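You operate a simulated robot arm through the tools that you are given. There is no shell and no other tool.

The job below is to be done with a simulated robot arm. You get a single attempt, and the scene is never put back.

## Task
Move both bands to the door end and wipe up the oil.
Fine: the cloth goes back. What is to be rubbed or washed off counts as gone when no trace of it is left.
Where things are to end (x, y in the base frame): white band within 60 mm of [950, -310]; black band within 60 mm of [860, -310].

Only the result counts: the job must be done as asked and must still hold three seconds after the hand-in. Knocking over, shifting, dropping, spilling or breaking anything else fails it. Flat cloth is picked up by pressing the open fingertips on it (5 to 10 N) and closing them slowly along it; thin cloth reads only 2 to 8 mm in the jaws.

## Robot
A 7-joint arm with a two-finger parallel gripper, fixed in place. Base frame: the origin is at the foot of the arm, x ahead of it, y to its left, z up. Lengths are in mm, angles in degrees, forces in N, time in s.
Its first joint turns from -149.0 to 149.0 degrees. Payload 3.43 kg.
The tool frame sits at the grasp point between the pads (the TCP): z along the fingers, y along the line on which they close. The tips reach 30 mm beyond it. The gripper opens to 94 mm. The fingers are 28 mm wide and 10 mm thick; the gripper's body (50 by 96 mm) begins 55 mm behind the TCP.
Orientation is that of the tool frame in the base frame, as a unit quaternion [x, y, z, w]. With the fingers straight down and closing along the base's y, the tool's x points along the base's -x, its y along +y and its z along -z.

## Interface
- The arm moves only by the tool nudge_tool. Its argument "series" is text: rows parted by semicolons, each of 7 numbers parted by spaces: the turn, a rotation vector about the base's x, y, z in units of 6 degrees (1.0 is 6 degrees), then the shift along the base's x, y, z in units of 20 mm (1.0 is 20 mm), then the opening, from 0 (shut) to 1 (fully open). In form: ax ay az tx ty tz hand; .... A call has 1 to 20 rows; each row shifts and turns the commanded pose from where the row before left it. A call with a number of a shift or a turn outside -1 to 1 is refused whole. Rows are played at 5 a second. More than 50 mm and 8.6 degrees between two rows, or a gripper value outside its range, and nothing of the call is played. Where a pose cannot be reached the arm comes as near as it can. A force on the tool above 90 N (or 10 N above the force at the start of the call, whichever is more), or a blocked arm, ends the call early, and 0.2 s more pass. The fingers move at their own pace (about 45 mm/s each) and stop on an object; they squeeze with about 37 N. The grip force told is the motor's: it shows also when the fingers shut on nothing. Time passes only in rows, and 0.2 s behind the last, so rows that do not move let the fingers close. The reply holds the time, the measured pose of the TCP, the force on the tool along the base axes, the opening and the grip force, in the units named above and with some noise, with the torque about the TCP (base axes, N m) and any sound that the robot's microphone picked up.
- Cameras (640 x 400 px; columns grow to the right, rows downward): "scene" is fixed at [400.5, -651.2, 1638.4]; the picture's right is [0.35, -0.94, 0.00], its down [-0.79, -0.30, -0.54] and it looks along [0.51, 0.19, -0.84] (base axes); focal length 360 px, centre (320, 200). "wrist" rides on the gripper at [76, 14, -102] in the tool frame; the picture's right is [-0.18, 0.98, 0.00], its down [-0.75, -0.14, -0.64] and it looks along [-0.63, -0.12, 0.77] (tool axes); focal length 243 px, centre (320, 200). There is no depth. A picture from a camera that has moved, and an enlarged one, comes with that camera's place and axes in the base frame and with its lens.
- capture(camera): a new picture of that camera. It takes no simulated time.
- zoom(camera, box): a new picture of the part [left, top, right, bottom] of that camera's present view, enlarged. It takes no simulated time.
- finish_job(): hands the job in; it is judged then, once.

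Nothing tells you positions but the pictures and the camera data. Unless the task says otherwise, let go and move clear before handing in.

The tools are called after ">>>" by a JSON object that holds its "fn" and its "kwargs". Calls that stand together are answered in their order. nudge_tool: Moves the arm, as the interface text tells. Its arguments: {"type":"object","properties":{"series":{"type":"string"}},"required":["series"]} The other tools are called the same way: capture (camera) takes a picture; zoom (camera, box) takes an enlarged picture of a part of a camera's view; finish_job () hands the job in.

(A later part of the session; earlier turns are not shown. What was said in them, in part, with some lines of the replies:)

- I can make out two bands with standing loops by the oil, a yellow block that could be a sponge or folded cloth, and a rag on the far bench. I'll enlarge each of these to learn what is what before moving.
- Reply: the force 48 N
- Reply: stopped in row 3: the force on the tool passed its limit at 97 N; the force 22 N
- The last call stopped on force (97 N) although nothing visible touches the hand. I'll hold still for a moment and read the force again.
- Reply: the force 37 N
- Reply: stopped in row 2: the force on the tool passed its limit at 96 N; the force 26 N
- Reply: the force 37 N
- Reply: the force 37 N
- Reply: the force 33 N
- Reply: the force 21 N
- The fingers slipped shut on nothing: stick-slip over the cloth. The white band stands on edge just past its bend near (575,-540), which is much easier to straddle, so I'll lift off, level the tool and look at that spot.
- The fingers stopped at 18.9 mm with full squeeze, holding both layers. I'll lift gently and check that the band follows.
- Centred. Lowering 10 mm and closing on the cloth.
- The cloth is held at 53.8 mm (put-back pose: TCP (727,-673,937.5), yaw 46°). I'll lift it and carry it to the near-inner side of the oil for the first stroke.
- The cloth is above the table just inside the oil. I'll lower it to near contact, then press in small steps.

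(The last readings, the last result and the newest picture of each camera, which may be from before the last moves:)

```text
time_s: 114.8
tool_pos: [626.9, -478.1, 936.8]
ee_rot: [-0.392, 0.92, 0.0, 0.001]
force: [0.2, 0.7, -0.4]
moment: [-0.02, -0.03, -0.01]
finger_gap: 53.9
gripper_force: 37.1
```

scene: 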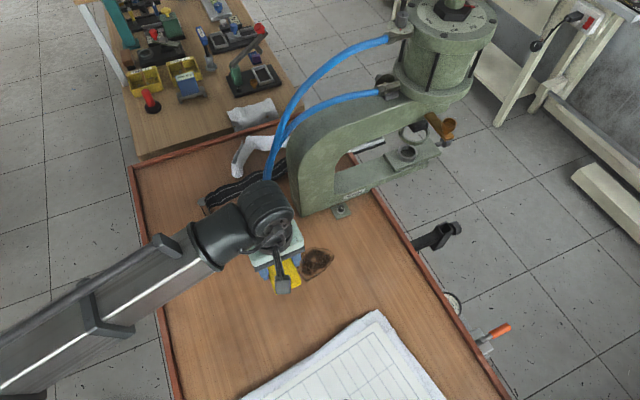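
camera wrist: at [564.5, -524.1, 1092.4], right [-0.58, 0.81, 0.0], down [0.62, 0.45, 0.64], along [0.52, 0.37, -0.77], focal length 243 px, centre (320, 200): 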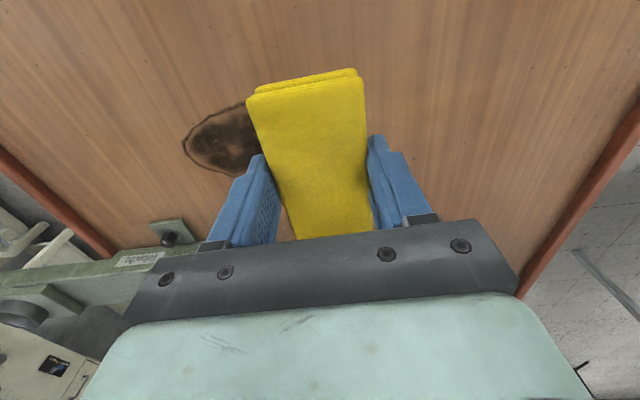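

>>> {"fn": "nudge_tool", "kwargs": {"series": "0 0 0 0 0 -0.05 0;0 0 0 0 0 0 0;0 0 0 0 0 0 0"}}

```text
time_s: 115.6
tool_pos: [627.9, -478.9, 937.0]
ee_rot: [-0.393, 0.919, -0.001, 0.001]
force: [-1.6, -0.4, 10.3]
moment: [0.02, 0.08, -0.02]
finger_gap: 53.9
gripper_force: 37.0
```

Pressing with 10 N. I'll wipe outward across the oil in a slow straight stroke.

>>> {"fn": "nudge_tool", "kwargs": {"series": "0 0 0 0.3 -0.29 0 0;0 0 0 0.5 -0.48 0 0;0 0 0 0.5 -0.48 0 0;0 0 0 0.5 -0.48 0 0;0 0 0 0.5 -0.48 0 0;0 0 0 0.5 -0.48 0 0"}}

>>> {"fn": "capture", "kwargs": {"camera": "wrist"}}

```text
time_s: 117.0
tool_pos: [683.9, -532.3, 937.1]
ee_rot: [-0.393, 0.92, 0.001, 0.001]
force: [-1.8, 2.5, 10.0]
moment: [0.14, 0.12, -0.01]
finger_gap: 53.8
gripper_force: 36.7
```

```text
taken
camera wrist: at [620.8, -578.7, 1038.8], right [-0.58, 0.81, 0.0], down [0.62, 0.45, 0.64], along [0.52, 0.37, -0.77], focal length 243 px, centre (320, 200)
```

wrist: 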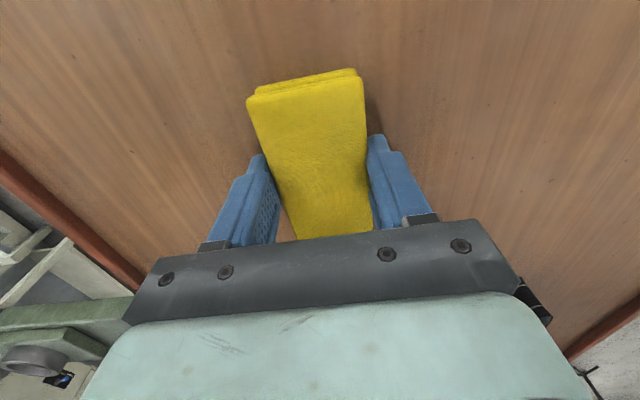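

The wiped trail looks clean already. I'll carry the stroke on past the outer edge and come back with small sideways offsets.

>>> {"fn": "nudge_tool", "kwargs": {"series": "0 0 0 0.5 -0.48 0 0;0 0 0 0.5 -0.48 0 0;0 0 0 0.5 -0.48 0 0;0 0 0 0.5 -0.48 0 0;0 0 0 0.5 -0.48 0 0;0 0 0 0.2 -0.2 0 0;0 0 0 0.3 0.3 0 0;0 0 0 -0.2 0.2 0 0;0 0 0 -0.5 0.48 0 0;0 0 0 -0.5 0.48 0 0;0 0 0 -0.5 0.48 0 0;0 0 0 -0.5 0.48 0 0;0 0 0 -0.5 0.48 0 0;0 0 0 -0.5 0.48 0 0;0 0 0 -0.5 0.48 0 0;0 0 0 -0.5 0.48 0 0;0 0 0 -0.5 0.48 0 0;0 0 0 -0.5 0.48 0 0;0 0 0 0 0 0 0"}}

>>> {"fn": "capture", "kwargs": {"camera": "wrist"}}

>>> {"fn": "capture", "kwargs": {"camera": "scene"}}

```text
time_s: 121.0
tool_pos: [639.1, -478.7, 936.1]
ee_rot: [-0.392, 0.92, -0.002, 0.001]
force: [11.5, -12.3, 43.8]
moment: [-0.29, -0.28, 0.0]
finger_gap: 54.1
gripper_force: 36.7
```

```text
taken
camera wrist: at [576.1, -523.7, 1038.1], right [-0.58, 0.81, 0.0], down [0.62, 0.45, 0.64], along [0.52, 0.37, -0.77], focal length 243 px, centre (320, 200)
```

wrist: 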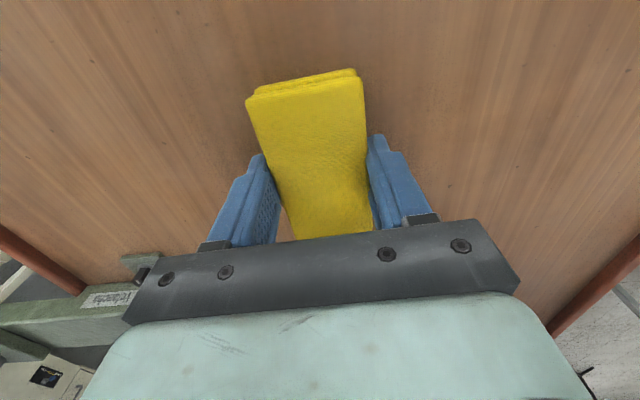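

```text
taken
```

scene: 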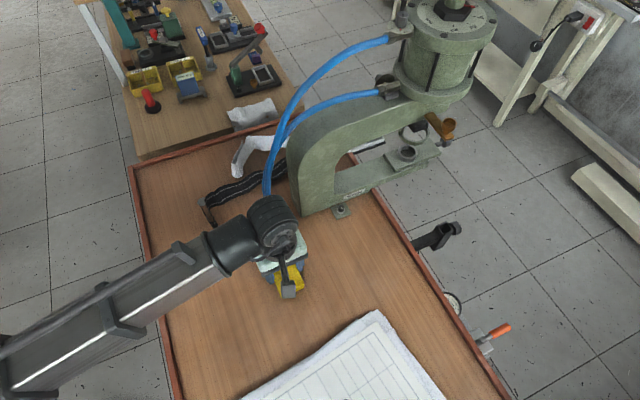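

The oil looks gone; force crept up to 44 N, so I'll ease off 1 mm and do another pass on the other side, then lift and inspect.

>>> {"fn": "nudge_tool", "kwargs": {"series": "0 0 0 0 0 0.06 0;0 0 0 -0.3 -0.3 0 0;0 0 0 -0.3 -0.3 0 0;0 0 0 0.3 -0.29 0 0;0 0 0 0.5 -0.48 0 0;0 0 0 0.5 -0.48 0 0;0 0 0 0.5 -0.48 0 0;0 0 0 0.5 -0.48 0 0;0 0 0 0.5 -0.48 0 0;0 0 0 0.5 -0.48 0 0;0 0 0 0.5 -0.48 0 0;0 0 0 0.5 -0.48 0 0;0 0 0 0.5 -0.48 0 0;0 0 0 0.5 -0.48 0 0;0 0 0 0 0 0 0"}}

>>> {"fn": "capture", "kwargs": {"camera": "wrist"}}

>>> {"fn": "zoom", "kwargs": {"camera": "scene", "box": [250, 200, 410, 330]}}

```text
time_s: 124.2
tool_pos: [734.9, -591.5, 936.5]
ee_rot: [-0.392, 0.92, 0.0, 0.001]
force: [0.3, 0.1, -1.4]
moment: [-0.02, 0.01, 0.03]
finger_gap: 53.8
gripper_force: 36.6
```

```text
taken
camera wrist: at [671.5, -637.7, 1038.9], right [-0.58, 0.81, 0.0], down [0.62, 0.45, 0.64], along [0.52, 0.37, -0.77], focal length 243 px, centre (320, 200)
```

wrist: 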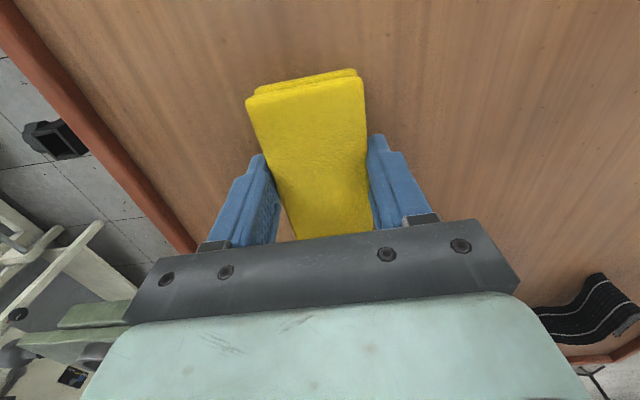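

```text
3.08 times, centred on (330, 265) of scene
camera zoom: at [400.5, -651.2, 1638.4], right [0.35, -0.94, 0.0], down [-0.79, -0.3, -0.54], along [0.51, 0.19, -0.84], focal length 1107 px, centre (289, 0)
```

zoom: 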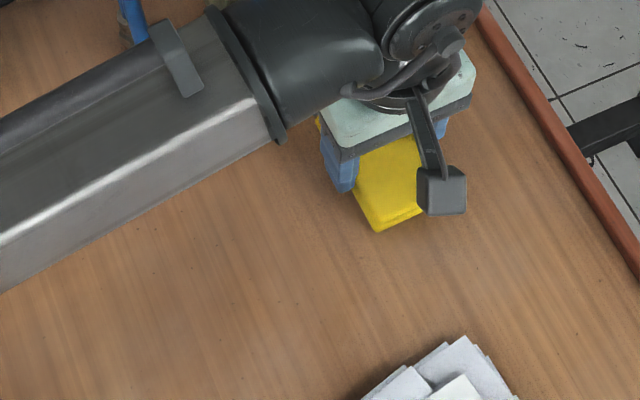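

I'll lift and step back to the near side so both cameras can inspect the wiped spot.

>>> {"fn": "nudge_tool", "kwargs": {"series": "0 0 0 0 0 0.5 0;0 0 0 0 0 0.8 0;0 0 0 -0.4 0.5 0.8 0;0 0 0 -0.7 0.9 0.4 0;0 0 0 -0.7 0.9 0 0;0 0 0 -0.7 0.9 0 0;0 0 0 -0.7 0.9 0 0;0 0 0 -0.7 0.9 0 0;0 0 0 -0.7 0.9 0 0;0 0 0 -0.7 0.9 0 0;0 0 0 -0.5 0.6 0 0;0 0 0 0 0 0 0;0 0 0 0 0 0 0"}}

>>> {"fn": "capture", "kwargs": {"camera": "wrist"}}

>>> {"fn": "zoom", "kwargs": {"camera": "scene", "box": [250, 200, 410, 330]}}

```text
time_s: 127.0
tool_pos: [619.0, -444.3, 989.0]
ee_rot: [-0.392, 0.92, 0.0, 0.001]
force: [0.1, -0.3, -0.5]
moment: [0.0, 0.0, 0.03]
finger_gap: 53.8
gripper_force: 37.0
```

```text
taken
camera wrist: at [555.6, -490.1, 1089.5], right [-0.58, 0.81, 0.0], down [0.62, 0.45, 0.64], along [0.52, 0.37, -0.77], focal length 243 px, centre (320, 200)
```

wrist: 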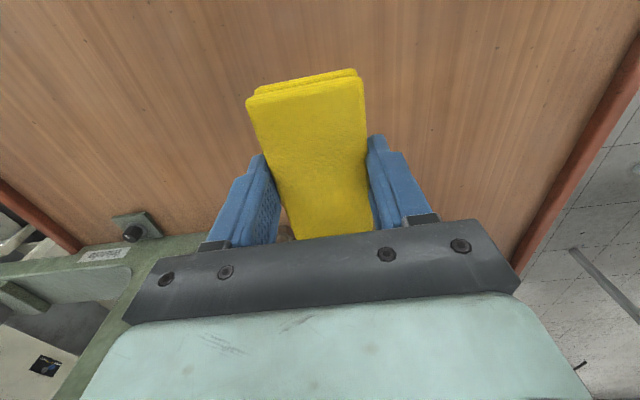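

```text
3.08 times, centred on (330, 265) of scene
camera zoom: at [400.5, -651.2, 1638.4], right [0.35, -0.94, 0.0], down [-0.79, -0.3, -0.54], along [0.51, 0.19, -0.84], focal length 1107 px, centre (289, 0)
```

zoom: 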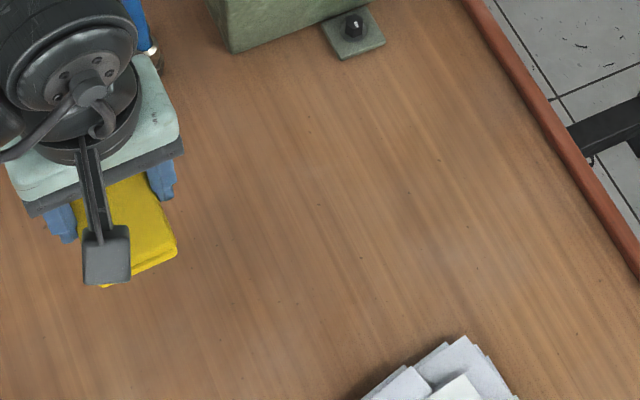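

The spot looks clean in both views. I'll enlarge it further to be sure no faint trace remains.

>>> {"fn": "zoom", "kwargs": {"camera": "scene", "box": [285, 235, 349, 291]}}

>>> {"fn": "zoom", "kwargs": {"camera": "wrist", "box": [100, 40, 280, 220]}}

```text
7.14 times, centred on (317, 263) of scene
camera zoom: at [400.5, -651.2, 1638.4], right [0.35, -0.94, 0.0], down [-0.79, -0.3, -0.54], along [0.51, 0.19, -0.84], focal length 2571 px, centre (341, -250)
```

zoom: 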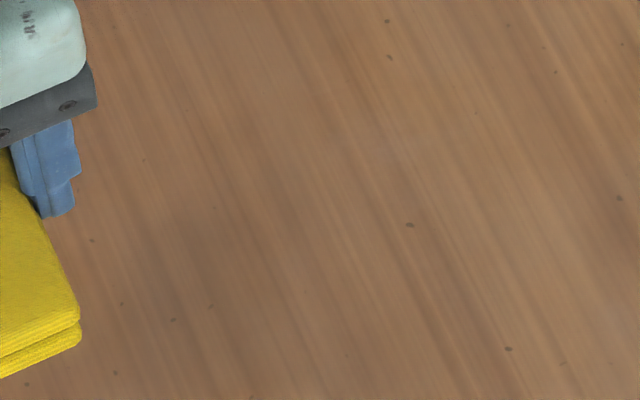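

```text
2.22 times, centred on (190, 130) of wrist
camera zoom: at [555.6, -490.1, 1089.5], right [-0.58, 0.81, 0.0], down [0.62, 0.45, 0.64], along [0.52, 0.37, -0.77], focal length 539 px, centre (609, 356)
```

zoom: 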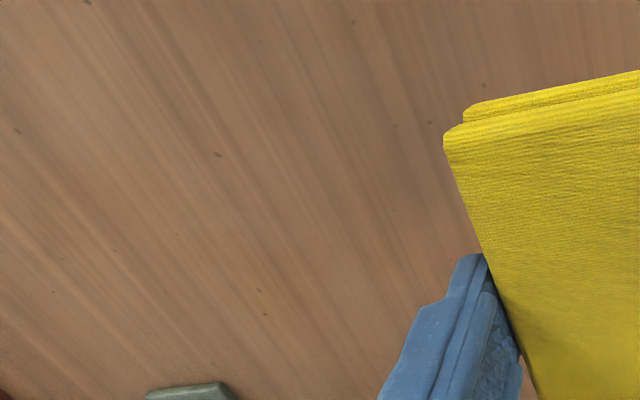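

There's a very faint darker patch near (656,-524) that could be just shading, but I'll wipe again to be safe, with a little more pressure and overlapping passes.

>>> {"fn": "nudge_tool", "kwargs": {"series": "0 0 0 0.43 -0.6 -0.3 0;0 0 0 0 -0.5 -0.6 0;0 0 0 0 0 -0.7 0;0 0 0 0 0 -0.6 0;0 0 0 0 0 -0.25 0;0 0 0 0 0 0 0;0 0 0 0 0 0 0"}}

```text
time_s: 128.6
tool_pos: [627.0, -468.5, 937.8]
ee_rot: [-0.393, 0.92, 0.0, 0.001]
force: [0.7, -0.7, -0.6]
moment: [0.0, 0.0, 0.01]
finger_gap: 53.8
gripper_force: 37.2
```

>>> {"fn": "nudge_tool", "kwargs": {"series": "0 0 0 0 0 -0.08 0;0 0 0 0 0 0 0;0 0 0 0 0 0 0"}}

```text
time_s: 129.4
tool_pos: [627.8, -467.2, 936.6]
ee_rot: [-0.392, 0.92, 0.0, 0.002]
force: [0.7, -0.4, 4.1]
moment: [0.0, 0.03, -0.01]
finger_gap: 54.0
gripper_force: 37.0
```

>>> {"fn": "nudge_tool", "kwargs": {"series": "0 0 0 0 0 -0.025 0;0 0 0 0 0 0 0;0 0 0 0 0 0 0"}}

```text
time_s: 130.2
tool_pos: [626.9, -467.6, 936.6]
ee_rot: [-0.392, 0.92, 0.0, 0.001]
force: [-0.7, 2.0, 6.4]
moment: [0.09, 0.06, 0.02]
finger_gap: 53.7
gripper_force: 37.1
```

>>> {"fn": "nudge_tool", "kwargs": {"series": "0 0 0 0 0 -0.025 0;0 0 0 0.3 -0.29 0 0;0 0 0 0.52 -0.5 0 0;0 0 0 0.52 -0.5 0 0;0 0 0 0.52 -0.5 0 0;0 0 0 0.52 -0.5 0 0;0 0 0 0.52 -0.5 0 0;0 0 0 0 0 0 0"}}

```text
time_s: 132.0
tool_pos: [684.8, -521.6, 936.2]
ee_rot: [-0.392, 0.92, -0.001, 0.002]
force: [-1.7, 2.3, 11.6]
moment: [0.14, 0.13, -0.02]
finger_gap: 54.0
gripper_force: 37.3
```

Steady at about 12 N. Continuing outward and checking again at the far end.

>>> {"fn": "nudge_tool", "kwargs": {"series": "0 0 0 0.52 -0.5 0 0;0 0 0 0.52 -0.5 0 0;0 0 0 0.52 -0.5 0 0;0 0 0 0.52 -0.5 0 0;0 0 0 0.52 -0.5 0 0;0 0 0 0.3 -0.3 0 0;0 0 0 0 0 0 0"}}

```text
time_s: 133.6
tool_pos: [741.3, -578.7, 936.1]
ee_rot: [-0.392, 0.92, 0.0, 0.001]
force: [-3.2, 4.0, 11.5]
moment: [0.12, 0.13, 0.02]
finger_gap: 53.8
gripper_force: 36.8
```

Good contact all along. I'll shift 16 mm sideways and stroke back.

>>> {"fn": "nudge_tool", "kwargs": {"series": "0 0 0 -0.4 -0.38 0 0;0 0 0 -0.18 -0.17 0 0;0 0 0 -0.3 0.29 0 0;0 0 0 -0.52 0.5 0 0;0 0 0 -0.52 0.5 0 0;0 0 0 -0.52 0.5 0 0;0 0 0 -0.52 0.5 0 0;0 0 0 -0.52 0.5 0 0;0 0 0 -0.52 0.5 0 0;0 0 0 -0.52 0.5 0 0;0 0 0 -0.52 0.5 0 0;0 0 0 -0.52 0.5 0 0;0 0 0 -0.52 0.5 0 0;0 0 0 -0.3 0.29 0 0;0 0 0 0 0 0 0"}}

```text
time_s: 136.8
tool_pos: [616.9, -478.1, 936.1]
ee_rot: [-0.393, 0.919, 0.0, 0.002]
force: [3.5, -4.9, 15.5]
moment: [-0.07, -0.09, -0.03]
finger_gap: 53.7
gripper_force: 36.9
```

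One more centre stroke outward, then I'll lift at the far end.

>>> {"fn": "nudge_tool", "kwargs": {"series": "0 0 0 0.29 0.28 0 0;0 0 0 0.3 -0.29 0 0;0 0 0 0.52 -0.5 0 0;0 0 0 0.52 -0.5 0 0;0 0 0 0.52 -0.5 0 0;0 0 0 0.52 -0.5 0 0;0 0 0 0.52 -0.5 0 0;0 0 0 0.52 -0.5 0 0;0 0 0 0.52 -0.5 0 0;0 0 0 0.52 -0.5 0 0;0 0 0 0.52 -0.5 0 0;0 0 0 0.52 -0.5 0 0;0 0 0 0.3 -0.3 0 0;0 0 0 0 0 0 0"}}

>>> {"fn": "nudge_tool", "kwargs": {"series": "0 0 0 0 0 0.4 0;0 0 0 0 0 0.8 0;0 0 0 0 0 0.8 0;0 0 0 -0.5 0.6 0.4 0;0 0 0 -0.8 0.95 0 0;0 0 0 -0.8 0.95 0 0;0 0 0 -0.8 0.95 0 0;0 0 0 -0.8 0.95 0 0;0 0 0 -0.8 0.95 0 0;0 0 0 -0.5 0.95 0 0;0 0 0 0 0.95 0 0;0 0 0 0 0.6 0 0;0 0 0 0 0 0 0"}}

>>> {"fn": "zoom", "kwargs": {"camera": "scene", "box": [250, 200, 410, 330]}}

>>> {"fn": "zoom", "kwargs": {"camera": "scene", "box": [285, 235, 349, 291]}}

>>> {"fn": "capture", "kwargs": {"camera": "scene"}}

```text
time_s: 139.8
tool_pos: [735.2, -585.5, 935.5]
ee_rot: [-0.392, 0.92, -0.001, 0.0]
force: [0.1, 1.1, 2.8]
moment: [0.07, 0.04, 0.05]
finger_gap: 53.7
gripper_force: 36.8
```

```text
time_s: 142.6
tool_pos: [636.5, -428.8, 983.2]
ee_rot: [-0.393, 0.92, 0.0, 0.001]
force: [0.0, 0.1, -1.1]
moment: [0.01, 0.0, -0.01]
finger_gap: 53.7
gripper_force: 37.4
```

```text
3.08 times, centred on (330, 265) of scene
camera zoom: at [400.5, -651.2, 1638.4], right [0.35, -0.94, 0.0], down [-0.79, -0.3, -0.54], along [0.51, 0.19, -0.84], focal length 1107 px, centre (289, 0)
```

zoom: 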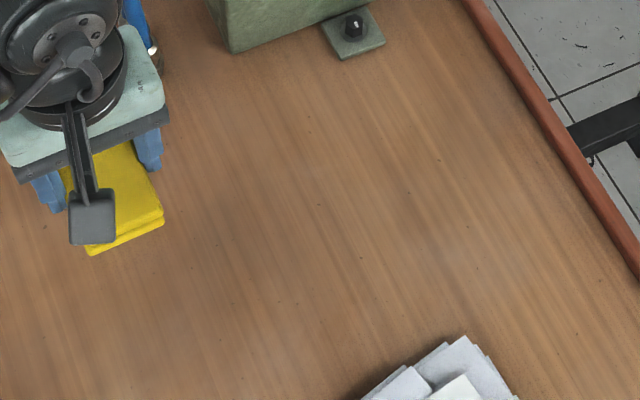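

```text
7.14 times, centred on (317, 263) of scene
camera zoom: at [400.5, -651.2, 1638.4], right [0.35, -0.94, 0.0], down [-0.79, -0.3, -0.54], along [0.51, 0.19, -0.84], focal length 2571 px, centre (341, -250)
```

zoom: 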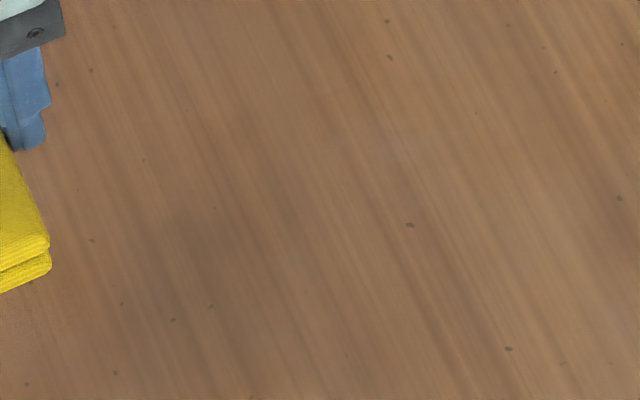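

```text
taken
```

scene: 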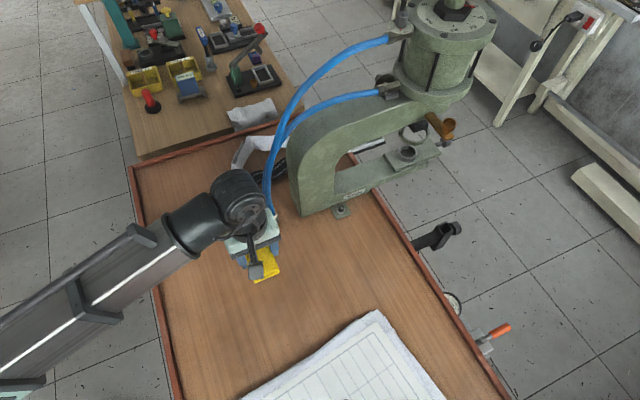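

The table shows only its wood grain where the oil was. Now I'll take the cloth back to where it lay, (727,-673).

>>> {"fn": "nudge_tool", "kwargs": {"series": "0 0 0 0.2 -0.5 0.2 0;0 0 0 0.35 -0.95 0.1 0;0 0 0 0.35 -0.95 0 0;0 0 0 0.35 -0.95 0 0;0 0 0 0.35 -0.95 0 0;0 0 0 0.35 -0.95 0 0;0 0 0 0.35 -0.95 0 0;0 0 0 0.35 -0.95 0 0;0 0 0 0.35 -0.95 0 0;0 0 0 0.35 -0.95 0 0;0 0 0 0.35 -0.95 0 0;0 0 0 0.35 -0.95 0 0;0 0 0 0.35 -0.95 0 0;0 0 0 0.1 -0.3 0 0;0 0 0 0 0 0 0;0 0 0 0 0 0 0"}}

>>> {"fn": "capture", "kwargs": {"camera": "wrist"}}

```text
time_s: 146.0
tool_pos: [727.4, -671.4, 990.1]
ee_rot: [-0.392, 0.92, 0.0, 0.001]
force: [0.0, -0.1, -0.8]
moment: [0.02, -0.02, -0.02]
finger_gap: 54.2
gripper_force: 36.9
```

```text
taken
camera wrist: at [663.0, -716.5, 1091.1], right [-0.58, 0.81, 0.0], down [0.62, 0.45, 0.64], along [0.52, 0.37, -0.77], focal length 243 px, centre (320, 200)
```

wrist: 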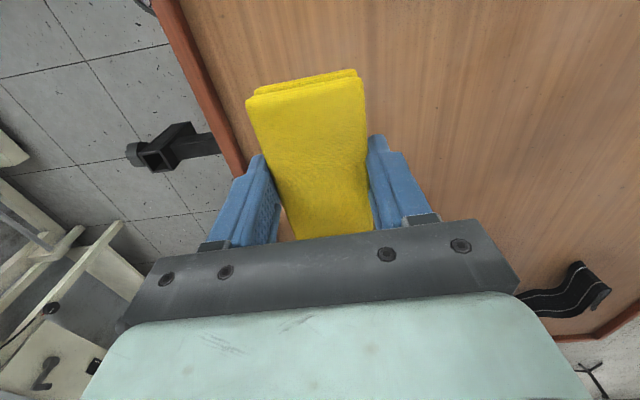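

Above the original spot. Lowering the cloth onto the table.

>>> {"fn": "nudge_tool", "kwargs": {"series": "0 0 0 0 0 -0.4 0;0 0 0 0 -0.05 -0.7 0;0 0 0 0 0 -0.7 0;0 0 0 0 0 -0.5 0;0 0 0 0 0 -0.2 0;0 0 0 0 0 0 0;0 0 0 0 0 0 0"}}

```text
time_s: 147.6
tool_pos: [727.6, -672.9, 940.7]
ee_rot: [-0.392, 0.92, -0.001, 0.001]
force: [0.2, -0.4, -1.1]
moment: [0.01, 0.04, -0.02]
finger_gap: 53.9
gripper_force: 37.2
```

>>> {"fn": "nudge_tool", "kwargs": {"series": "0 0 0 0 0 -0.1 0;0 0 0 0 0 -0.07 0;0 0 0 0 0 0 0;0 0 0 0 0 0 0"}}

```text
time_s: 148.6
tool_pos: [726.4, -672.2, 937.0]
ee_rot: [-0.393, 0.92, 0.0, 0.001]
force: [-0.5, -1.0, -0.5]
moment: [-0.01, -0.01, -0.02]
finger_gap: 53.9
gripper_force: 37.1
```

>>> {"fn": "nudge_tool", "kwargs": {"series": "0 0 0 0 0 -0.05 0;0 0 0 0 0 0 0;0 0 0 0 0 0 0"}}

```text
time_s: 149.4
tool_pos: [726.5, -672.2, 935.9]
ee_rot: [-0.392, 0.92, -0.001, 0.001]
force: [3.0, -2.9, 15.1]
moment: [0.05, -0.08, 0.07]
finger_gap: 54.0
gripper_force: 37.3
```

The cloth rests on the table. Opening the fingers slowly.

>>> {"fn": "nudge_tool", "kwargs": {"series": "0 0 0 0 0 0.05 0;0 0 0 0 0 0 0.6;0 0 0 0 0 0 0.64;0 0 0 0 0 0 0.7;0 0 0 0 0 0 0.78;0 0 0 0 0 0 0.85;0 0 0 0 0 0 0.85"}}

>>> {"fn": "capture", "kwargs": {"camera": "wrist"}}

```text
time_s: 151.0
tool_pos: [726.1, -671.8, 936.0]
ee_rot: [-0.393, 0.92, 0.0, 0.001]
force: [0.0, -0.6, 0.8]
moment: [-0.01, 0.01, 0.04]
finger_gap: 79.8
gripper_force: 0.0
```

```text
taken
camera wrist: at [662.8, -717.7, 1037.6], right [-0.58, 0.81, 0.0], down [0.62, 0.45, 0.64], along [0.52, 0.37, -0.77], focal length 243 px, centre (320, 200)
```

wrist: 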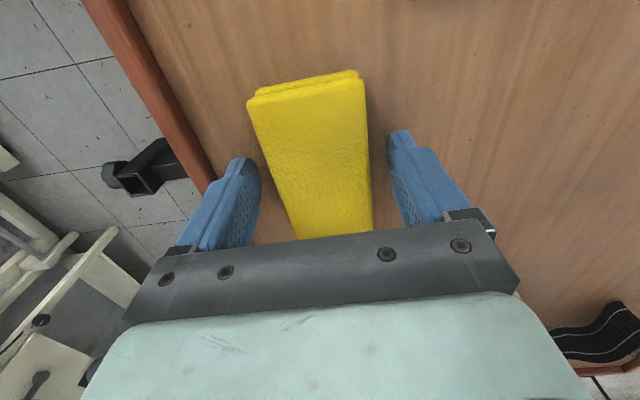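

Released cleanly. I'll rise straight up and pull back toward the near side to inspect the whole bench.

>>> {"fn": "nudge_tool", "kwargs": {"series": "0 0 0 0 0 0.3 0.85;0 0 0 0 0 0.7 0.85;0 0 0 0 0 1 0.85;0 0 0 0 0 1 0.85;0 0 0 -0.4 0.5 0.5 0.85;0 0 -0.5 -0.5 0.9 0 0.85;0 0 -1 -0.5 0.9 0 0.85;0 0 -1 -0.5 0.9 0 0.85;0 0 -1 -0.5 0.9 0 0.85;0 0 -1 -0.3 0.9 0 0.85;0 0 -1 0 0.9 0 0.85;0 0 -1 0 0.9 0 0.85;0 0 -1 0.2 0.9 0 0.85;0 0 -1 0.2 0.9 0 0.85;0 0 -0.5 0.3 0.9 0 0.85;0 0 0 0.3 0.9 0 0.85;0 0 0 0.3 0.9 0 0.85;0 0 0 0.4 0.9 0 0.85;0 0 0 0.4 0.9 0 0.85;0 0 0 0 0 0 0.85"}}

>>> {"fn": "capture", "kwargs": {"camera": "scene"}}

>>> {"fn": "capture", "kwargs": {"camera": "wrist"}}

```text
time_s: 155.2
tool_pos: [710.8, -420.9, 1006.8]
ee_rot: [0.076, 0.997, -0.004, -0.001]
force: [-42.1, -66.7, 13.4]
moment: [5.52, -4.08, -2.79]
finger_gap: 79.8
gripper_force: 0.0
```

```text
taken
```

scene: 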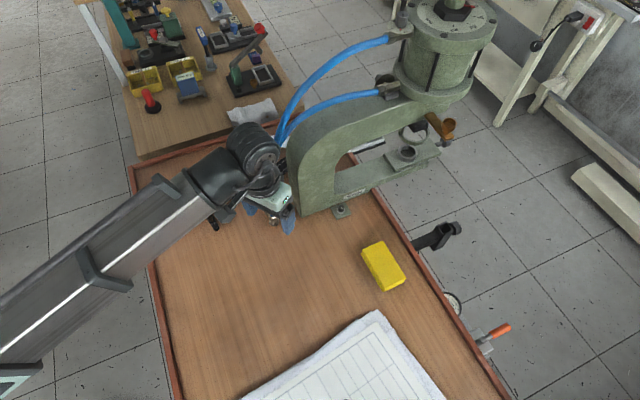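

```text
taken
camera wrist: at [638.8, -395.2, 1108.2], right [0.33, 0.94, -0.01], down [0.73, -0.25, 0.64], along [0.6, -0.22, -0.77], focal length 243 px, centre (320, 200)
```

wrist: 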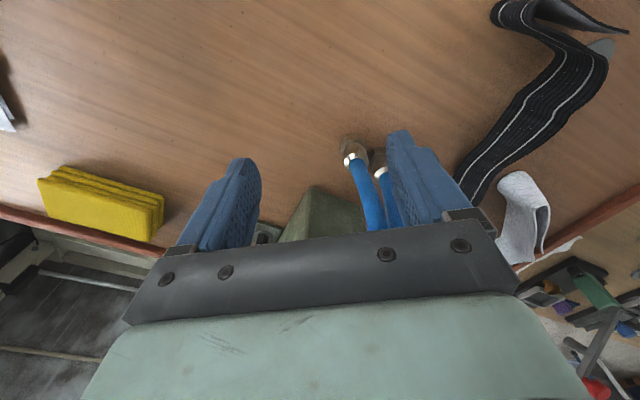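

I drifted too close: the hand is pressing against a hose (about 80 N). I'll back away immediately in the direction the force pushes (-x, -y).

>>> {"fn": "nudge_tool", "kwargs": {"series": "0 0 0 -0.4 -0.6 0 0.85;0 0 0 -0.5 -0.6 0 0.85;0 0 0 -0.5 -0.4 0 0.85;0 0 0 -0.3 0 0 0.85;0 0 0 0 0 0 0.85"}}

>>> {"fn": "capture", "kwargs": {"camera": "wrist"}}

>>> {"fn": "capture", "kwargs": {"camera": "scene"}}

```text
time_s: 156.4
tool_pos: [682.7, -442.1, 1006.7]
ee_rot: [0.069, 0.998, 0.001, 0.001]
force: [0.1, 0.8, 0.8]
moment: [-0.01, -0.01, 0.0]
finger_gap: 79.8
gripper_force: 0.0
```

```text
taken
camera wrist: at [608.2, -417.7, 1108.4], right [0.32, 0.95, 0.0], down [0.73, -0.24, 0.64], along [0.61, -0.2, -0.77], focal length 243 px, centre (320, 200)
```

wrist: 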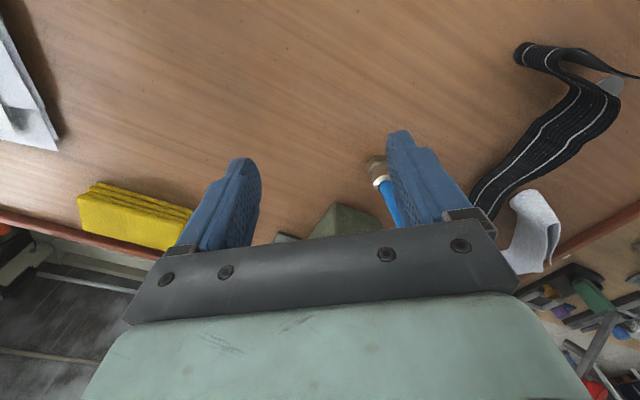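

```text
taken
```

scene: 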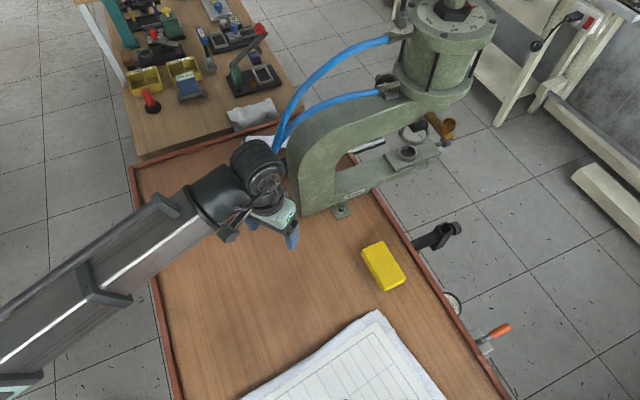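

The force is gone. I'll withdraw along the near side and check carefully that the hoses and press did not shift.

>>> {"fn": "nudge_tool", "kwargs": {"series": "0 0 0 -0.5 0 0 0.85;0 0 0 -0.7 0 0 0.85;0 0 0 -0.5 0.3 0 0.85;0 0 0 -0.1 0.7 0 0.85;0 0 0 0 0.9 0 0.85;0 0 0 0 0.9 0 0.85;0 0 0 0 0.9 0 0.85;0 0 0 0.1 0.9 0 0.85;0 0 0 0.2 0.9 0 0.85;0 0 0 0.3 0.9 0 0.85;0 0 0 0.3 0.9 0 0.85;0 0 0 0 0 0 0.85;0 0 0 0 0 0 0.85"}}

>>> {"fn": "capture", "kwargs": {"camera": "scene"}}

>>> {"fn": "capture", "kwargs": {"camera": "wrist"}}

```text
time_s: 159.2
tool_pos: [663.1, -296.4, 1007.1]
ee_rot: [0.068, 0.998, 0.0, 0.0]
force: [-0.7, 0.5, 1.2]
moment: [0.01, 0.02, -0.01]
finger_gap: 79.8
gripper_force: 0.1
```

```text
taken
```

scene: 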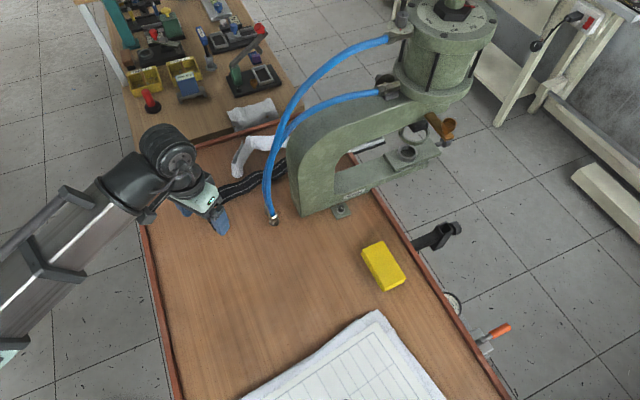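

```text
taken
camera wrist: at [588.9, -271.8, 1108.3], right [0.32, 0.95, 0.0], down [0.73, -0.24, 0.64], along [0.61, -0.2, -0.77], focal length 243 px, centre (320, 200)
```

wrist: 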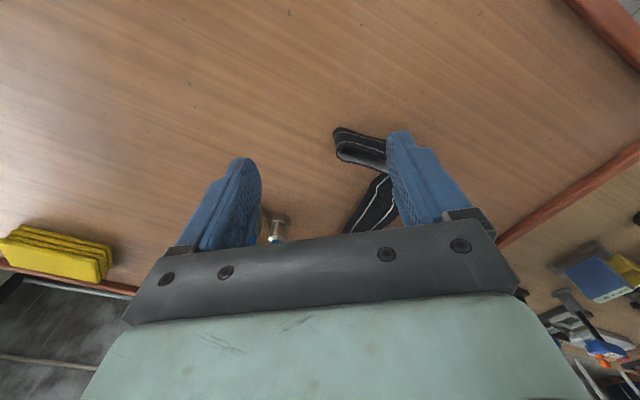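

The hose seems to be in its former place; I'll compare with the same enlarged views as at the start.

>>> {"fn": "zoom", "kwargs": {"camera": "scene", "box": [240, 200, 400, 300]}}

>>> {"fn": "zoom", "kwargs": {"camera": "scene", "box": [120, 40, 440, 240]}}

>>> {"fn": "zoom", "kwargs": {"camera": "scene", "box": [340, 220, 436, 300]}}

```text
4.00 times, centred on (320, 250) of scene
camera zoom: at [400.5, -651.2, 1638.4], right [0.35, -0.94, 0.0], down [-0.79, -0.3, -0.54], along [0.51, 0.19, -0.84], focal length 1440 px, centre (320, 0)
```

zoom: 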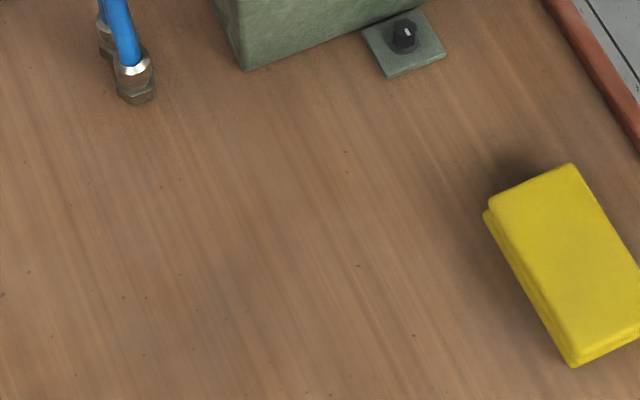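

```text
2.00 times, centred on (280, 140) of scene
camera zoom: at [400.5, -651.2, 1638.4], right [0.35, -0.94, 0.0], down [-0.79, -0.3, -0.54], along [0.51, 0.19, -0.84], focal length 720 px, centre (400, 320)
```

zoom: 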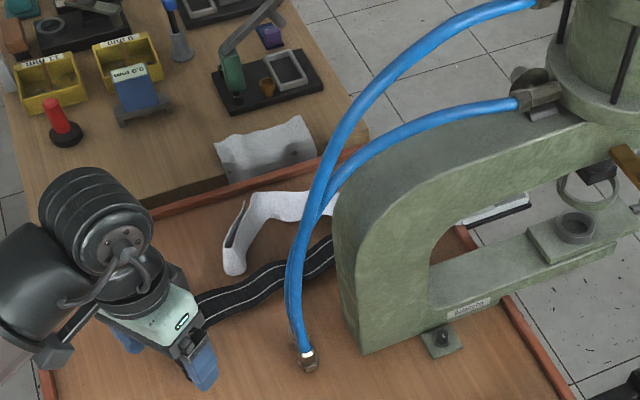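

```text
5.00 times, centred on (388, 260) of scene
camera zoom: at [400.5, -651.2, 1638.4], right [0.35, -0.94, 0.0], down [-0.79, -0.3, -0.54], along [0.51, 0.19, -0.84], focal length 1799 px, centre (-20, -100)
```

zoom: 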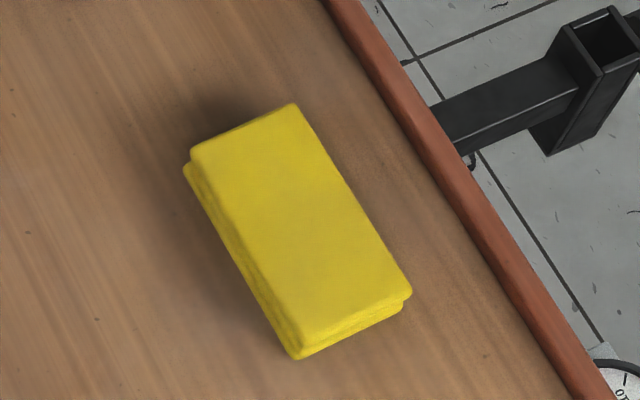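

Hose, fittings, press and pad match the starting pictures exactly, and the cloth is back within a few mm. For certainty I'll view the wiped spot close up with the wrist camera from the earlier vantage point (x≈640, safe route).

>>> {"fn": "nudge_tool", "kwargs": {"series": "0 0 0 -0.4 -0.5 0 0.85;0 0 0 -0.5 -0.9 0 0.85;0 0 0 -0.3 -0.9 0 0.85;0 0 0 0 -0.9 0 0.85;0 0 0 0 -0.9 0 0.85;0 0 0 0 -0.9 0 0.85;0 0 0 0 -0.9 0 0.85;0 0 0 0 -0.9 0 0.85;0 0 0 0 -0.9 0 0.85;0 0 0 0 -0.9 0 0.85;0 0 0 0 -0.9 0 0.85;0 0 0 0 -0.9 0 0.85;0 0 0 0 -0.9 0.3 0.85;0 0 0 0 -0.6 0.3 0.85;0 0 0 0 0 0 0.85;0 0 0 0 0 0 0.85"}}

>>> {"fn": "capture", "kwargs": {"camera": "wrist"}}

>>> {"fn": "zoom", "kwargs": {"camera": "wrist", "box": [250, 40, 450, 220]}}

```text
time_s: 162.6
tool_pos: [637.7, -534.7, 1017.3]
ee_rot: [0.068, 0.998, -0.001, 0.001]
force: [0.7, -0.7, 0.1]
moment: [-0.04, -0.04, 0.03]
finger_gap: 79.8
gripper_force: 0.0
```

```text
taken
camera wrist: at [563.7, -509.7, 1119.3], right [0.32, 0.95, 0.0], down [0.73, -0.24, 0.64], along [0.61, -0.2, -0.77], focal length 243 px, centre (320, 200)
```

wrist: 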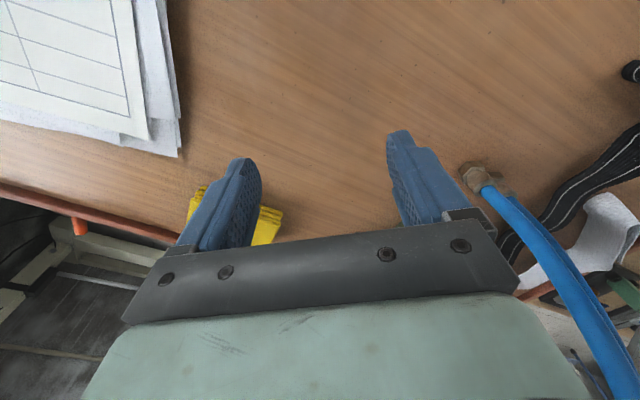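

```text
2.22 times, centred on (350, 130) of wrist
camera zoom: at [563.7, -509.7, 1119.3], right [0.32, 0.95, 0.0], down [0.73, -0.24, 0.64], along [0.61, -0.2, -0.77], focal length 539 px, centre (253, 356)
```

zoom: 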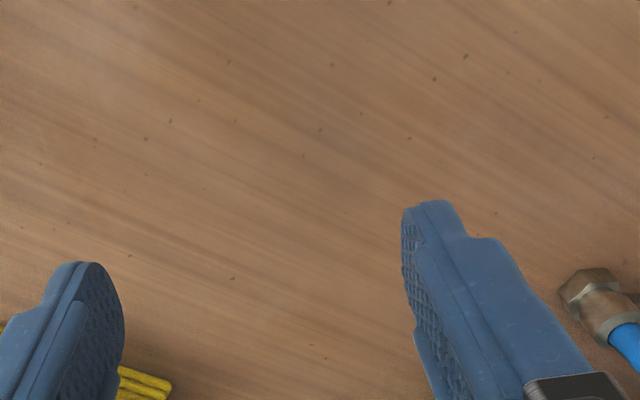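

No trace of oil left in the close view. Finally I'll go round by the open side again to check how both bands lie at the far end.

>>> {"fn": "nudge_tool", "kwargs": {"series": "0 0 0 0 0.5 0 0.85;0 0 0 0 0.9 0 0.85;0 0 0 0 0.9 0 0.85;0 0 0 0 0.9 0 0.85;0 0 0 0 0.9 0 0.85;0 0 0 0 0.9 0 0.85;0 0 0 0 0.9 0 0.85;0 0 0 0 0.9 0 0.85;0 0 0 0.1 0.9 0 0.85;0 0 0 0.2 0.9 0 0.85;0 0 0 0.3 0.9 0 0.85;0 0 0 0.3 0.9 0 0.85;0 0 0 0.4 0.9 0 0.85;0 0 0 0.5 0.9 0 0.85;0 0 0 0.8 0.9 0.2 0.85;0 0 0 0.9 0.9 0.4 0.85;0 0 0 0.9 0.6 0.6 0.85;0 0 0 0.6 0.2 0.6 0.85;0 0 0 0 0 0 0.85"}}

>>> {"fn": "capture", "kwargs": {"camera": "scene"}}

```text
time_s: 166.6
tool_pos: [739.7, -240.2, 1055.1]
ee_rot: [0.067, 0.998, 0.0, 0.001]
force: [0.8, 0.1, -0.7]
moment: [-0.03, -0.02, 0.02]
finger_gap: 79.7
gripper_force: 0.2
```

```text
taken
```

scene: 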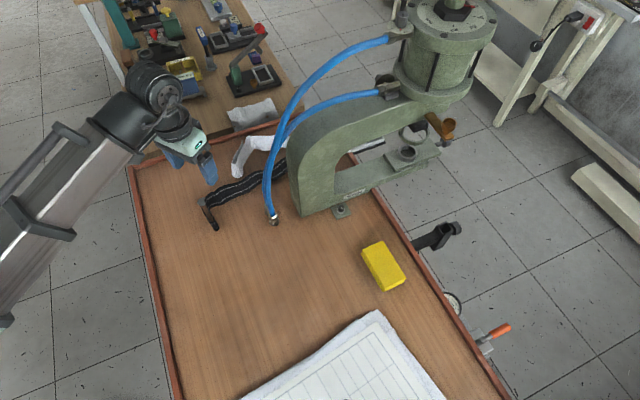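

>>> {"fn": "nudge_tool", "kwargs": {"series": "0 0 -0.3 0.4 0.3 0.4 0.85;0 0 -0.6 0.9 0.3 0.6 0.85;0 0 -0.6 0.9 0.3 0.6 0.85;0 0 -0.6 0.9 0.2 0.6 0.85;0 0 -0.6 0.9 0.1 0.6 0.85;0 0 -0.6 0.9 0 0.6 0.85;0 0 -0.4 0.6 0 0.4 0.85;0 0 0 0 0 0 0.85;0 0 0 0 0 0 0.85"}}

>>> {"fn": "capture", "kwargs": {"camera": "wrist"}}

```text
time_s: 168.6
tool_pos: [849.0, -215.4, 1130.5]
ee_rot: [0.259, 0.966, 0.0, 0.001]
force: [0.4, 0.4, 0.3]
moment: [-0.04, -0.01, 0.04]
finger_gap: 80.0
gripper_force: 0.1
```

```text
taken
camera wrist: at [790.1, -164.9, 1232.7], right [0.65, 0.76, 0.0], down [0.58, -0.5, 0.64], along [0.49, -0.42, -0.77], focal length 243 px, centre (320, 200)
```

wrist: 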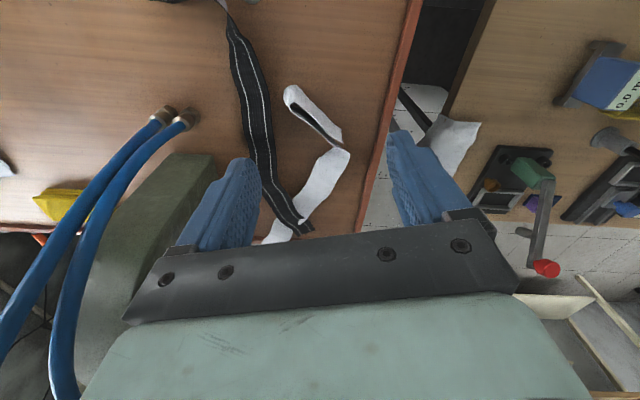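

From here I see black's flat end lying over the end of white's flat part, both inside the rim. White's middle may sit a little far in -y of its target, so I'll regrip its hook and slide it about 20 mm in +y. First I turn the tool back to that grip pose, high above.

>>> {"fn": "nudge_tool", "kwargs": {"series": "0 0 -0.5 0.1 -0.05 0 0.55;0 0 -1 0.15 -0.08 0 0.55;0 0 -1 0.15 -0.08 0 0.55;0 0 -1 0.15 -0.08 0 0.55;0 0 -1 0.15 -0.08 0 0.55;0 0 -1 0.15 -0.08 0 0.55;0 0 -1 0.15 -0.08 0 0.55;0 0 -1 0.15 -0.08 0 0.55;0 0 -1 0.15 -0.08 0 0.55;0 0 -1 0.15 -0.08 0 0.55;0 0 -1 0.15 -0.08 0 0.55;0 0 -1 0.15 -0.08 0 0.55;0 0 -1 0.15 -0.08 0 0.55;0 0 -1 0.15 -0.08 0 0.55;0 0 -1 0.15 -0.08 0 0.55;0 0 -1 0.15 -0.08 0 0.55;0 0 -1 0.15 -0.08 0 0.55;0 0 -1 0.15 -0.08 0 0.55;0 0 -1 0.15 -0.08 0 0.55;0 0 -1 0.15 -0.08 0 0.55"}}

>>> {"fn": "nudge_tool", "kwargs": {"series": "0 0 -1 0.1 -0.05 0 0.55;0 0 -1 0 0 0 0.55;0 0 -1 0 0 0 0.55;0 0 -1 0 0 0 0.55;0 0 -0.5 0 0 0 0.55;0 0 0 0 0 -0.5 0.55;0 0 0 0 0 -0.8 0.55;0 0 0 0 0 -0.8 0.55;0 0 0 0 0 -0.6 0.55;0 0 0 0 0 0 0.55;0 0 0 0 0 0 0.55"}}

>>> {"fn": "capture", "kwargs": {"camera": "wrist"}}

```text
time_s: 172.8
tool_pos: [907.6, -245.9, 1130.8]
ee_rot: [0.959, 0.283, -0.001, 0.0]
force: [0.0, -0.1, -0.1]
moment: [0.01, -0.01, 0.04]
finger_gap: 51.4
gripper_force: 0.1
```

```text
time_s: 175.2
tool_pos: [911.4, -248.0, 1076.7]
ee_rot: [0.999, 0.053, -0.001, 0.001]
force: [0.1, 0.3, -0.2]
moment: [0.0, 0.02, -0.03]
finger_gap: 51.9
gripper_force: 0.2
```

```text
taken
camera wrist: at [987.8, -254.2, 1178.4], right [-0.08, -1.0, 0.0], down [-0.76, 0.06, 0.64], along [-0.64, 0.05, -0.77], focal length 243 px, centre (320, 200)
```

wrist: 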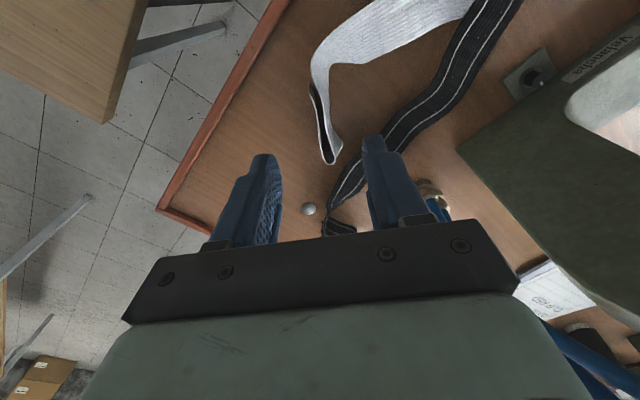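

White is unchanged since it was placed. I'll descend with the fingers straddling its hook as before.

>>> {"fn": "nudge_tool", "kwargs": {"series": "0 0 0 0 0 -0.6 0.58;0 0 0 0 0 -1 0.58;0 0 0 0 0 -1 0.58;0 0 0 0 0 -1 0.58;0 0 0 0 0 -1 0.58;0 0 0 0 0 -0.9 0.58;0 0 0 0 0 -0.7 0.58;0 0 0 0 0 -0.4 0.58;0 0 0 0 0 0 0.58;0 0 0 0 0 0 0.58"}}

>>> {"fn": "capture", "kwargs": {"camera": "wrist"}}

```text
time_s: 177.4
tool_pos: [910.1, -246.9, 946.8]
ee_rot: [0.999, 0.052, -0.001, -0.001]
force: [-0.2, -0.5, -0.2]
moment: [0.01, 0.0, -0.01]
finger_gap: 54.5
gripper_force: 0.0
```

```text
taken
camera wrist: at [986.8, -254.3, 1048.1], right [-0.08, -1.0, 0.0], down [-0.76, 0.06, 0.64], along [-0.64, 0.05, -0.77], focal length 243 px, centre (320, 200)
```

wrist: 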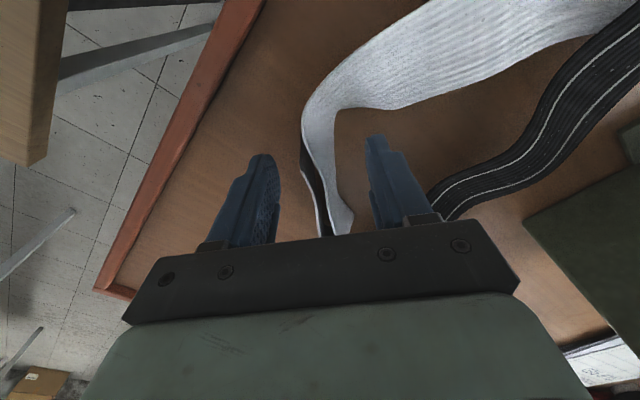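

The hook is between the fingers. Lowering 5 mm and closing.

>>> {"fn": "nudge_tool", "kwargs": {"series": "0 0 0 0 0 -0.25 0.55;0 0 0 0 0 0 0.45;0 0 0 0 0 0 0.35;0 0 0 0 0 0 0.28;0 0 0 0 0 0 0.2;0 0 0 0 0 0 0.1;0 0 0 0 0 0 0;0 0 0 0 0 0 0;0 0 0 0 0 0 0"}}

```text
time_s: 179.4
tool_pos: [910.5, -247.6, 941.5]
ee_rot: [0.999, 0.052, -0.001, 0.0]
force: [0.0, 0.0, 3.8]
moment: [-0.84, -0.47, 0.05]
finger_gap: 19.3
gripper_force: 37.2
```

Gripped. I'll lift 3 mm and slide it by about (+5,+20) mm, then set it down again.

>>> {"fn": "nudge_tool", "kwargs": {"series": "0 0 0 0 0 0.15 0;0 0 0 0.06 0.25 0 0;0 0 0 0.06 0.25 0 0;0 0 0 0.06 0.25 0 0;0 0 0 0.06 0.25 0 0;0 0 0 0 0 0 0;0 0 0 0 0 -0.1 0;0 0 0 0 0 -0.03 0;0 0 0 0 0 0 0"}}

>>> {"fn": "capture", "kwargs": {"camera": "wrist"}}

```text
time_s: 181.4
tool_pos: [915.2, -226.8, 943.6]
ee_rot: [0.999, 0.052, 0.0, 0.0]
force: [0.7, -2.2, 21.5]
moment: [-1.0, 0.46, -0.38]
finger_gap: 19.3
gripper_force: 36.6
```

```text
taken
camera wrist: at [991.8, -233.2, 1043.7], right [-0.08, -1.0, 0.0], down [-0.76, 0.06, 0.64], along [-0.64, 0.05, -0.77], focal length 243 px, centre (320, 200)
```

wrist: 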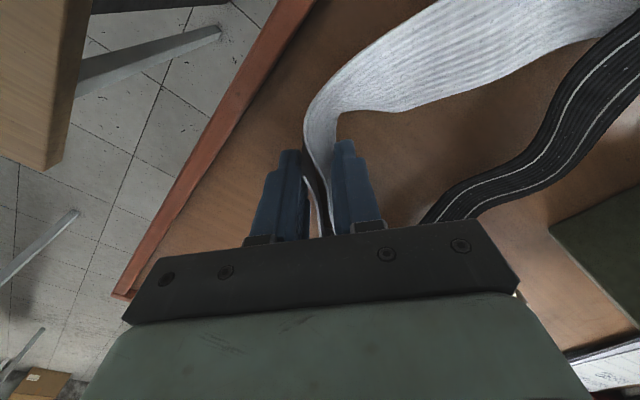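

White now rests at the shifted spot (hook tip and flat end both touching). Opening slowly.

>>> {"fn": "nudge_tool", "kwargs": {"series": "0 0 0 0 0 0.03 0;0 0 0 0 0 0 0.22;0 0 0 0 0 0 0.26;0 0 0 0 0 0 0.32;0 0 0 0 0 0 0.4;0 0 0 0 0 0 0.5;0 0 0 0 0 0 0.56;0 0 0 0 0 0 0.56"}}

>>> {"fn": "nudge_tool", "kwargs": {"series": "0 0 0 0 0 0.3 0.56;0 0 0 0 0 0.7 0.56;0 0 0 0 0 1 0.56;0 0 0 0 0 1 0.56;0 0 0 0 0 1 0.56;0 0 0 0 0 1 0.56;0 0 0 0 0 1 0.56;0 0 0 0 0 0.7 0.56;0 0 0 0 0 0 0.56;0 0 0 0 0 0 0.56"}}

>>> {"fn": "capture", "kwargs": {"camera": "wrist"}}

>>> {"fn": "zoom", "kwargs": {"camera": "scene", "box": [160, 100, 320, 240]}}

```text
time_s: 183.2
tool_pos: [915.2, -226.8, 940.8]
ee_rot: [0.999, 0.053, -0.001, 0.0]
force: [-0.4, 0.3, 0.8]
moment: [0.0, 0.0, -0.02]
finger_gap: 52.6
gripper_force: 0.0
```

```text
time_s: 185.4
tool_pos: [914.7, -226.7, 1075.8]
ee_rot: [0.999, 0.052, -0.001, -0.001]
force: [-0.5, 0.5, -0.3]
moment: [0.02, 0.01, 0.0]
finger_gap: 52.6
gripper_force: 0.1
```

```text
taken
camera wrist: at [992.2, -233.2, 1177.0], right [-0.08, -1.0, 0.0], down [-0.76, 0.06, 0.64], along [-0.64, 0.05, -0.77], focal length 243 px, centre (320, 200)
```

wrist: 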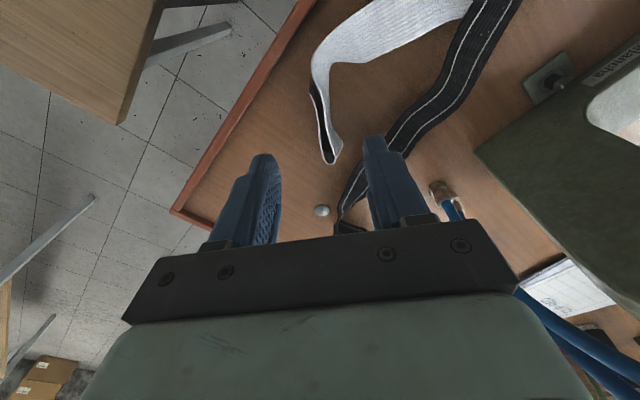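

```text
2.86 times, centred on (240, 170) of scene
camera zoom: at [400.5, -651.2, 1638.4], right [0.35, -0.94, 0.0], down [-0.79, -0.3, -0.54], along [0.51, 0.19, -0.84], focal length 1028 px, centre (549, 286)
```

zoom: 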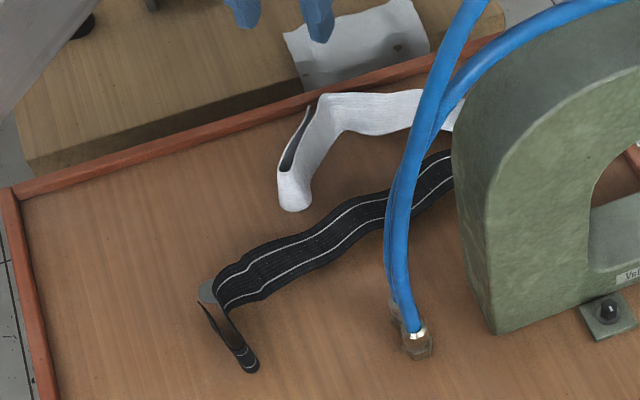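

White now sits at its target with room to the rim, and black did not move. I'll raise the hand a bit more and take a final look at everything.

>>> {"fn": "nudge_tool", "kwargs": {"series": "0 0 0 0 0 0.5 0.56;0 0 0 0 0 1 0.56;0 0 0 0 0 1 0.56;0 0 0 0 0 0.5 0.56;0 0 0 0 0 0 0.56;0 0 0 0 0 0 0.56"}}

>>> {"fn": "capture", "kwargs": {"camera": "scene"}}

>>> {"fn": "zoom", "kwargs": {"camera": "scene", "box": [260, 200, 420, 330]}}

>>> {"fn": "capture", "kwargs": {"camera": "wrist"}}

```text
time_s: 186.8
tool_pos: [916.1, -227.3, 1134.7]
ee_rot: [0.999, 0.053, -0.001, 0.0]
force: [0.0, -0.8, -0.2]
moment: [0.01, -0.01, -0.01]
finger_gap: 52.4
gripper_force: 0.1
```

```text
taken
```

scene: 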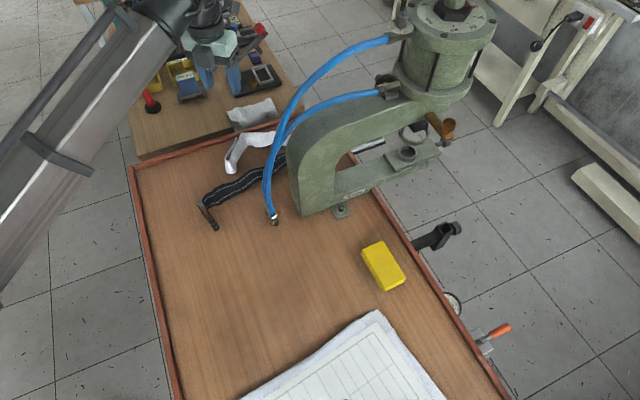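

```text
3.08 times, centred on (340, 265) of scene
camera zoom: at [400.5, -651.2, 1638.4], right [0.35, -0.94, 0.0], down [-0.79, -0.3, -0.54], along [0.51, 0.19, -0.84], focal length 1107 px, centre (258, 0)
```

zoom: 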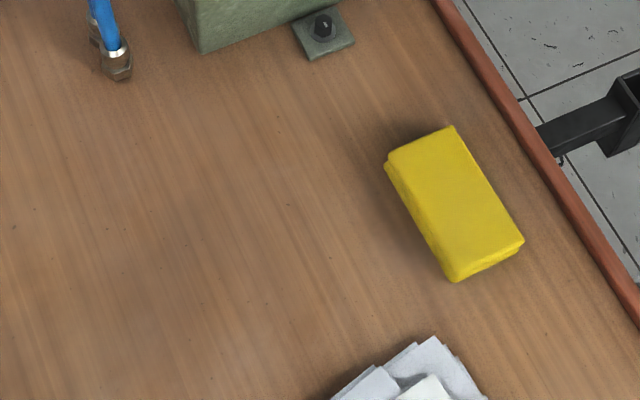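

```text
taken
camera wrist: at [993.1, -234.0, 1235.6], right [-0.08, -1.0, 0.0], down [-0.76, 0.06, 0.64], along [-0.64, 0.05, -0.77], focal length 243 px, centre (320, 200)
```

wrist: 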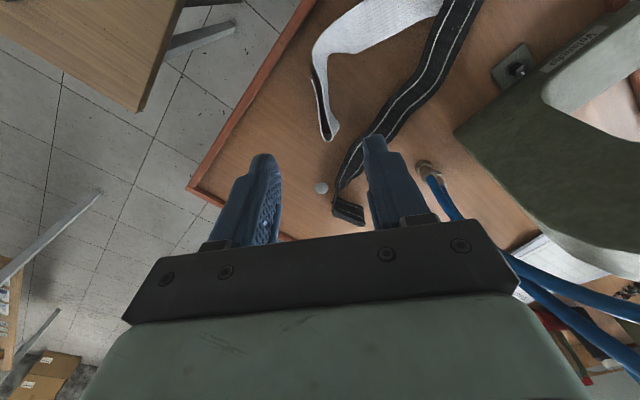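

Both bands lie at the door end: white with its middle near (941,-300), black near (840,-315). The oil is gone without trace, the yellow cloth is back in its place, and nothing else has shifted. The hand is open and clear, so I'm handing in.

>>> {"fn": "finish_job", "kwargs": {}}

```text
The job is handed in.
```

I've handed the job in: both bands are at the door end, the oil is wiped up and the yellow cloth is back where it lay. I don't have the judged result, only what the pictures show.

| Item | Asked | Where it ended (estimated from pictures) |
|---|---|---|
| White band | within 60 mm of [950, -310] | middle near (941, -300) |
| Black band | within 60 mm of [860, -310] | middle near (838, -314) |
| Oil | no trace left | none seen close up from either camera |
| Yellow cloth | back in place | within a few mm of its first spot, turned by about 2° |

- **Band positions:** the bands turned out to be stiff, hooked shapes. Their "middle" depends on the point measured. By the least favourable point I considered, white is still about 50 mm from its target and black about 40 mm. Black's flat end rests on white's flat end.
- **Hose contact:** while backing away from the cloth I pressed the hand against one of the blue hoses with about 80 N for a moment. I backed off, and close-up pictures show the hoses, fittings and press in the same place as at the start.

The hand is open and clear above the bench.
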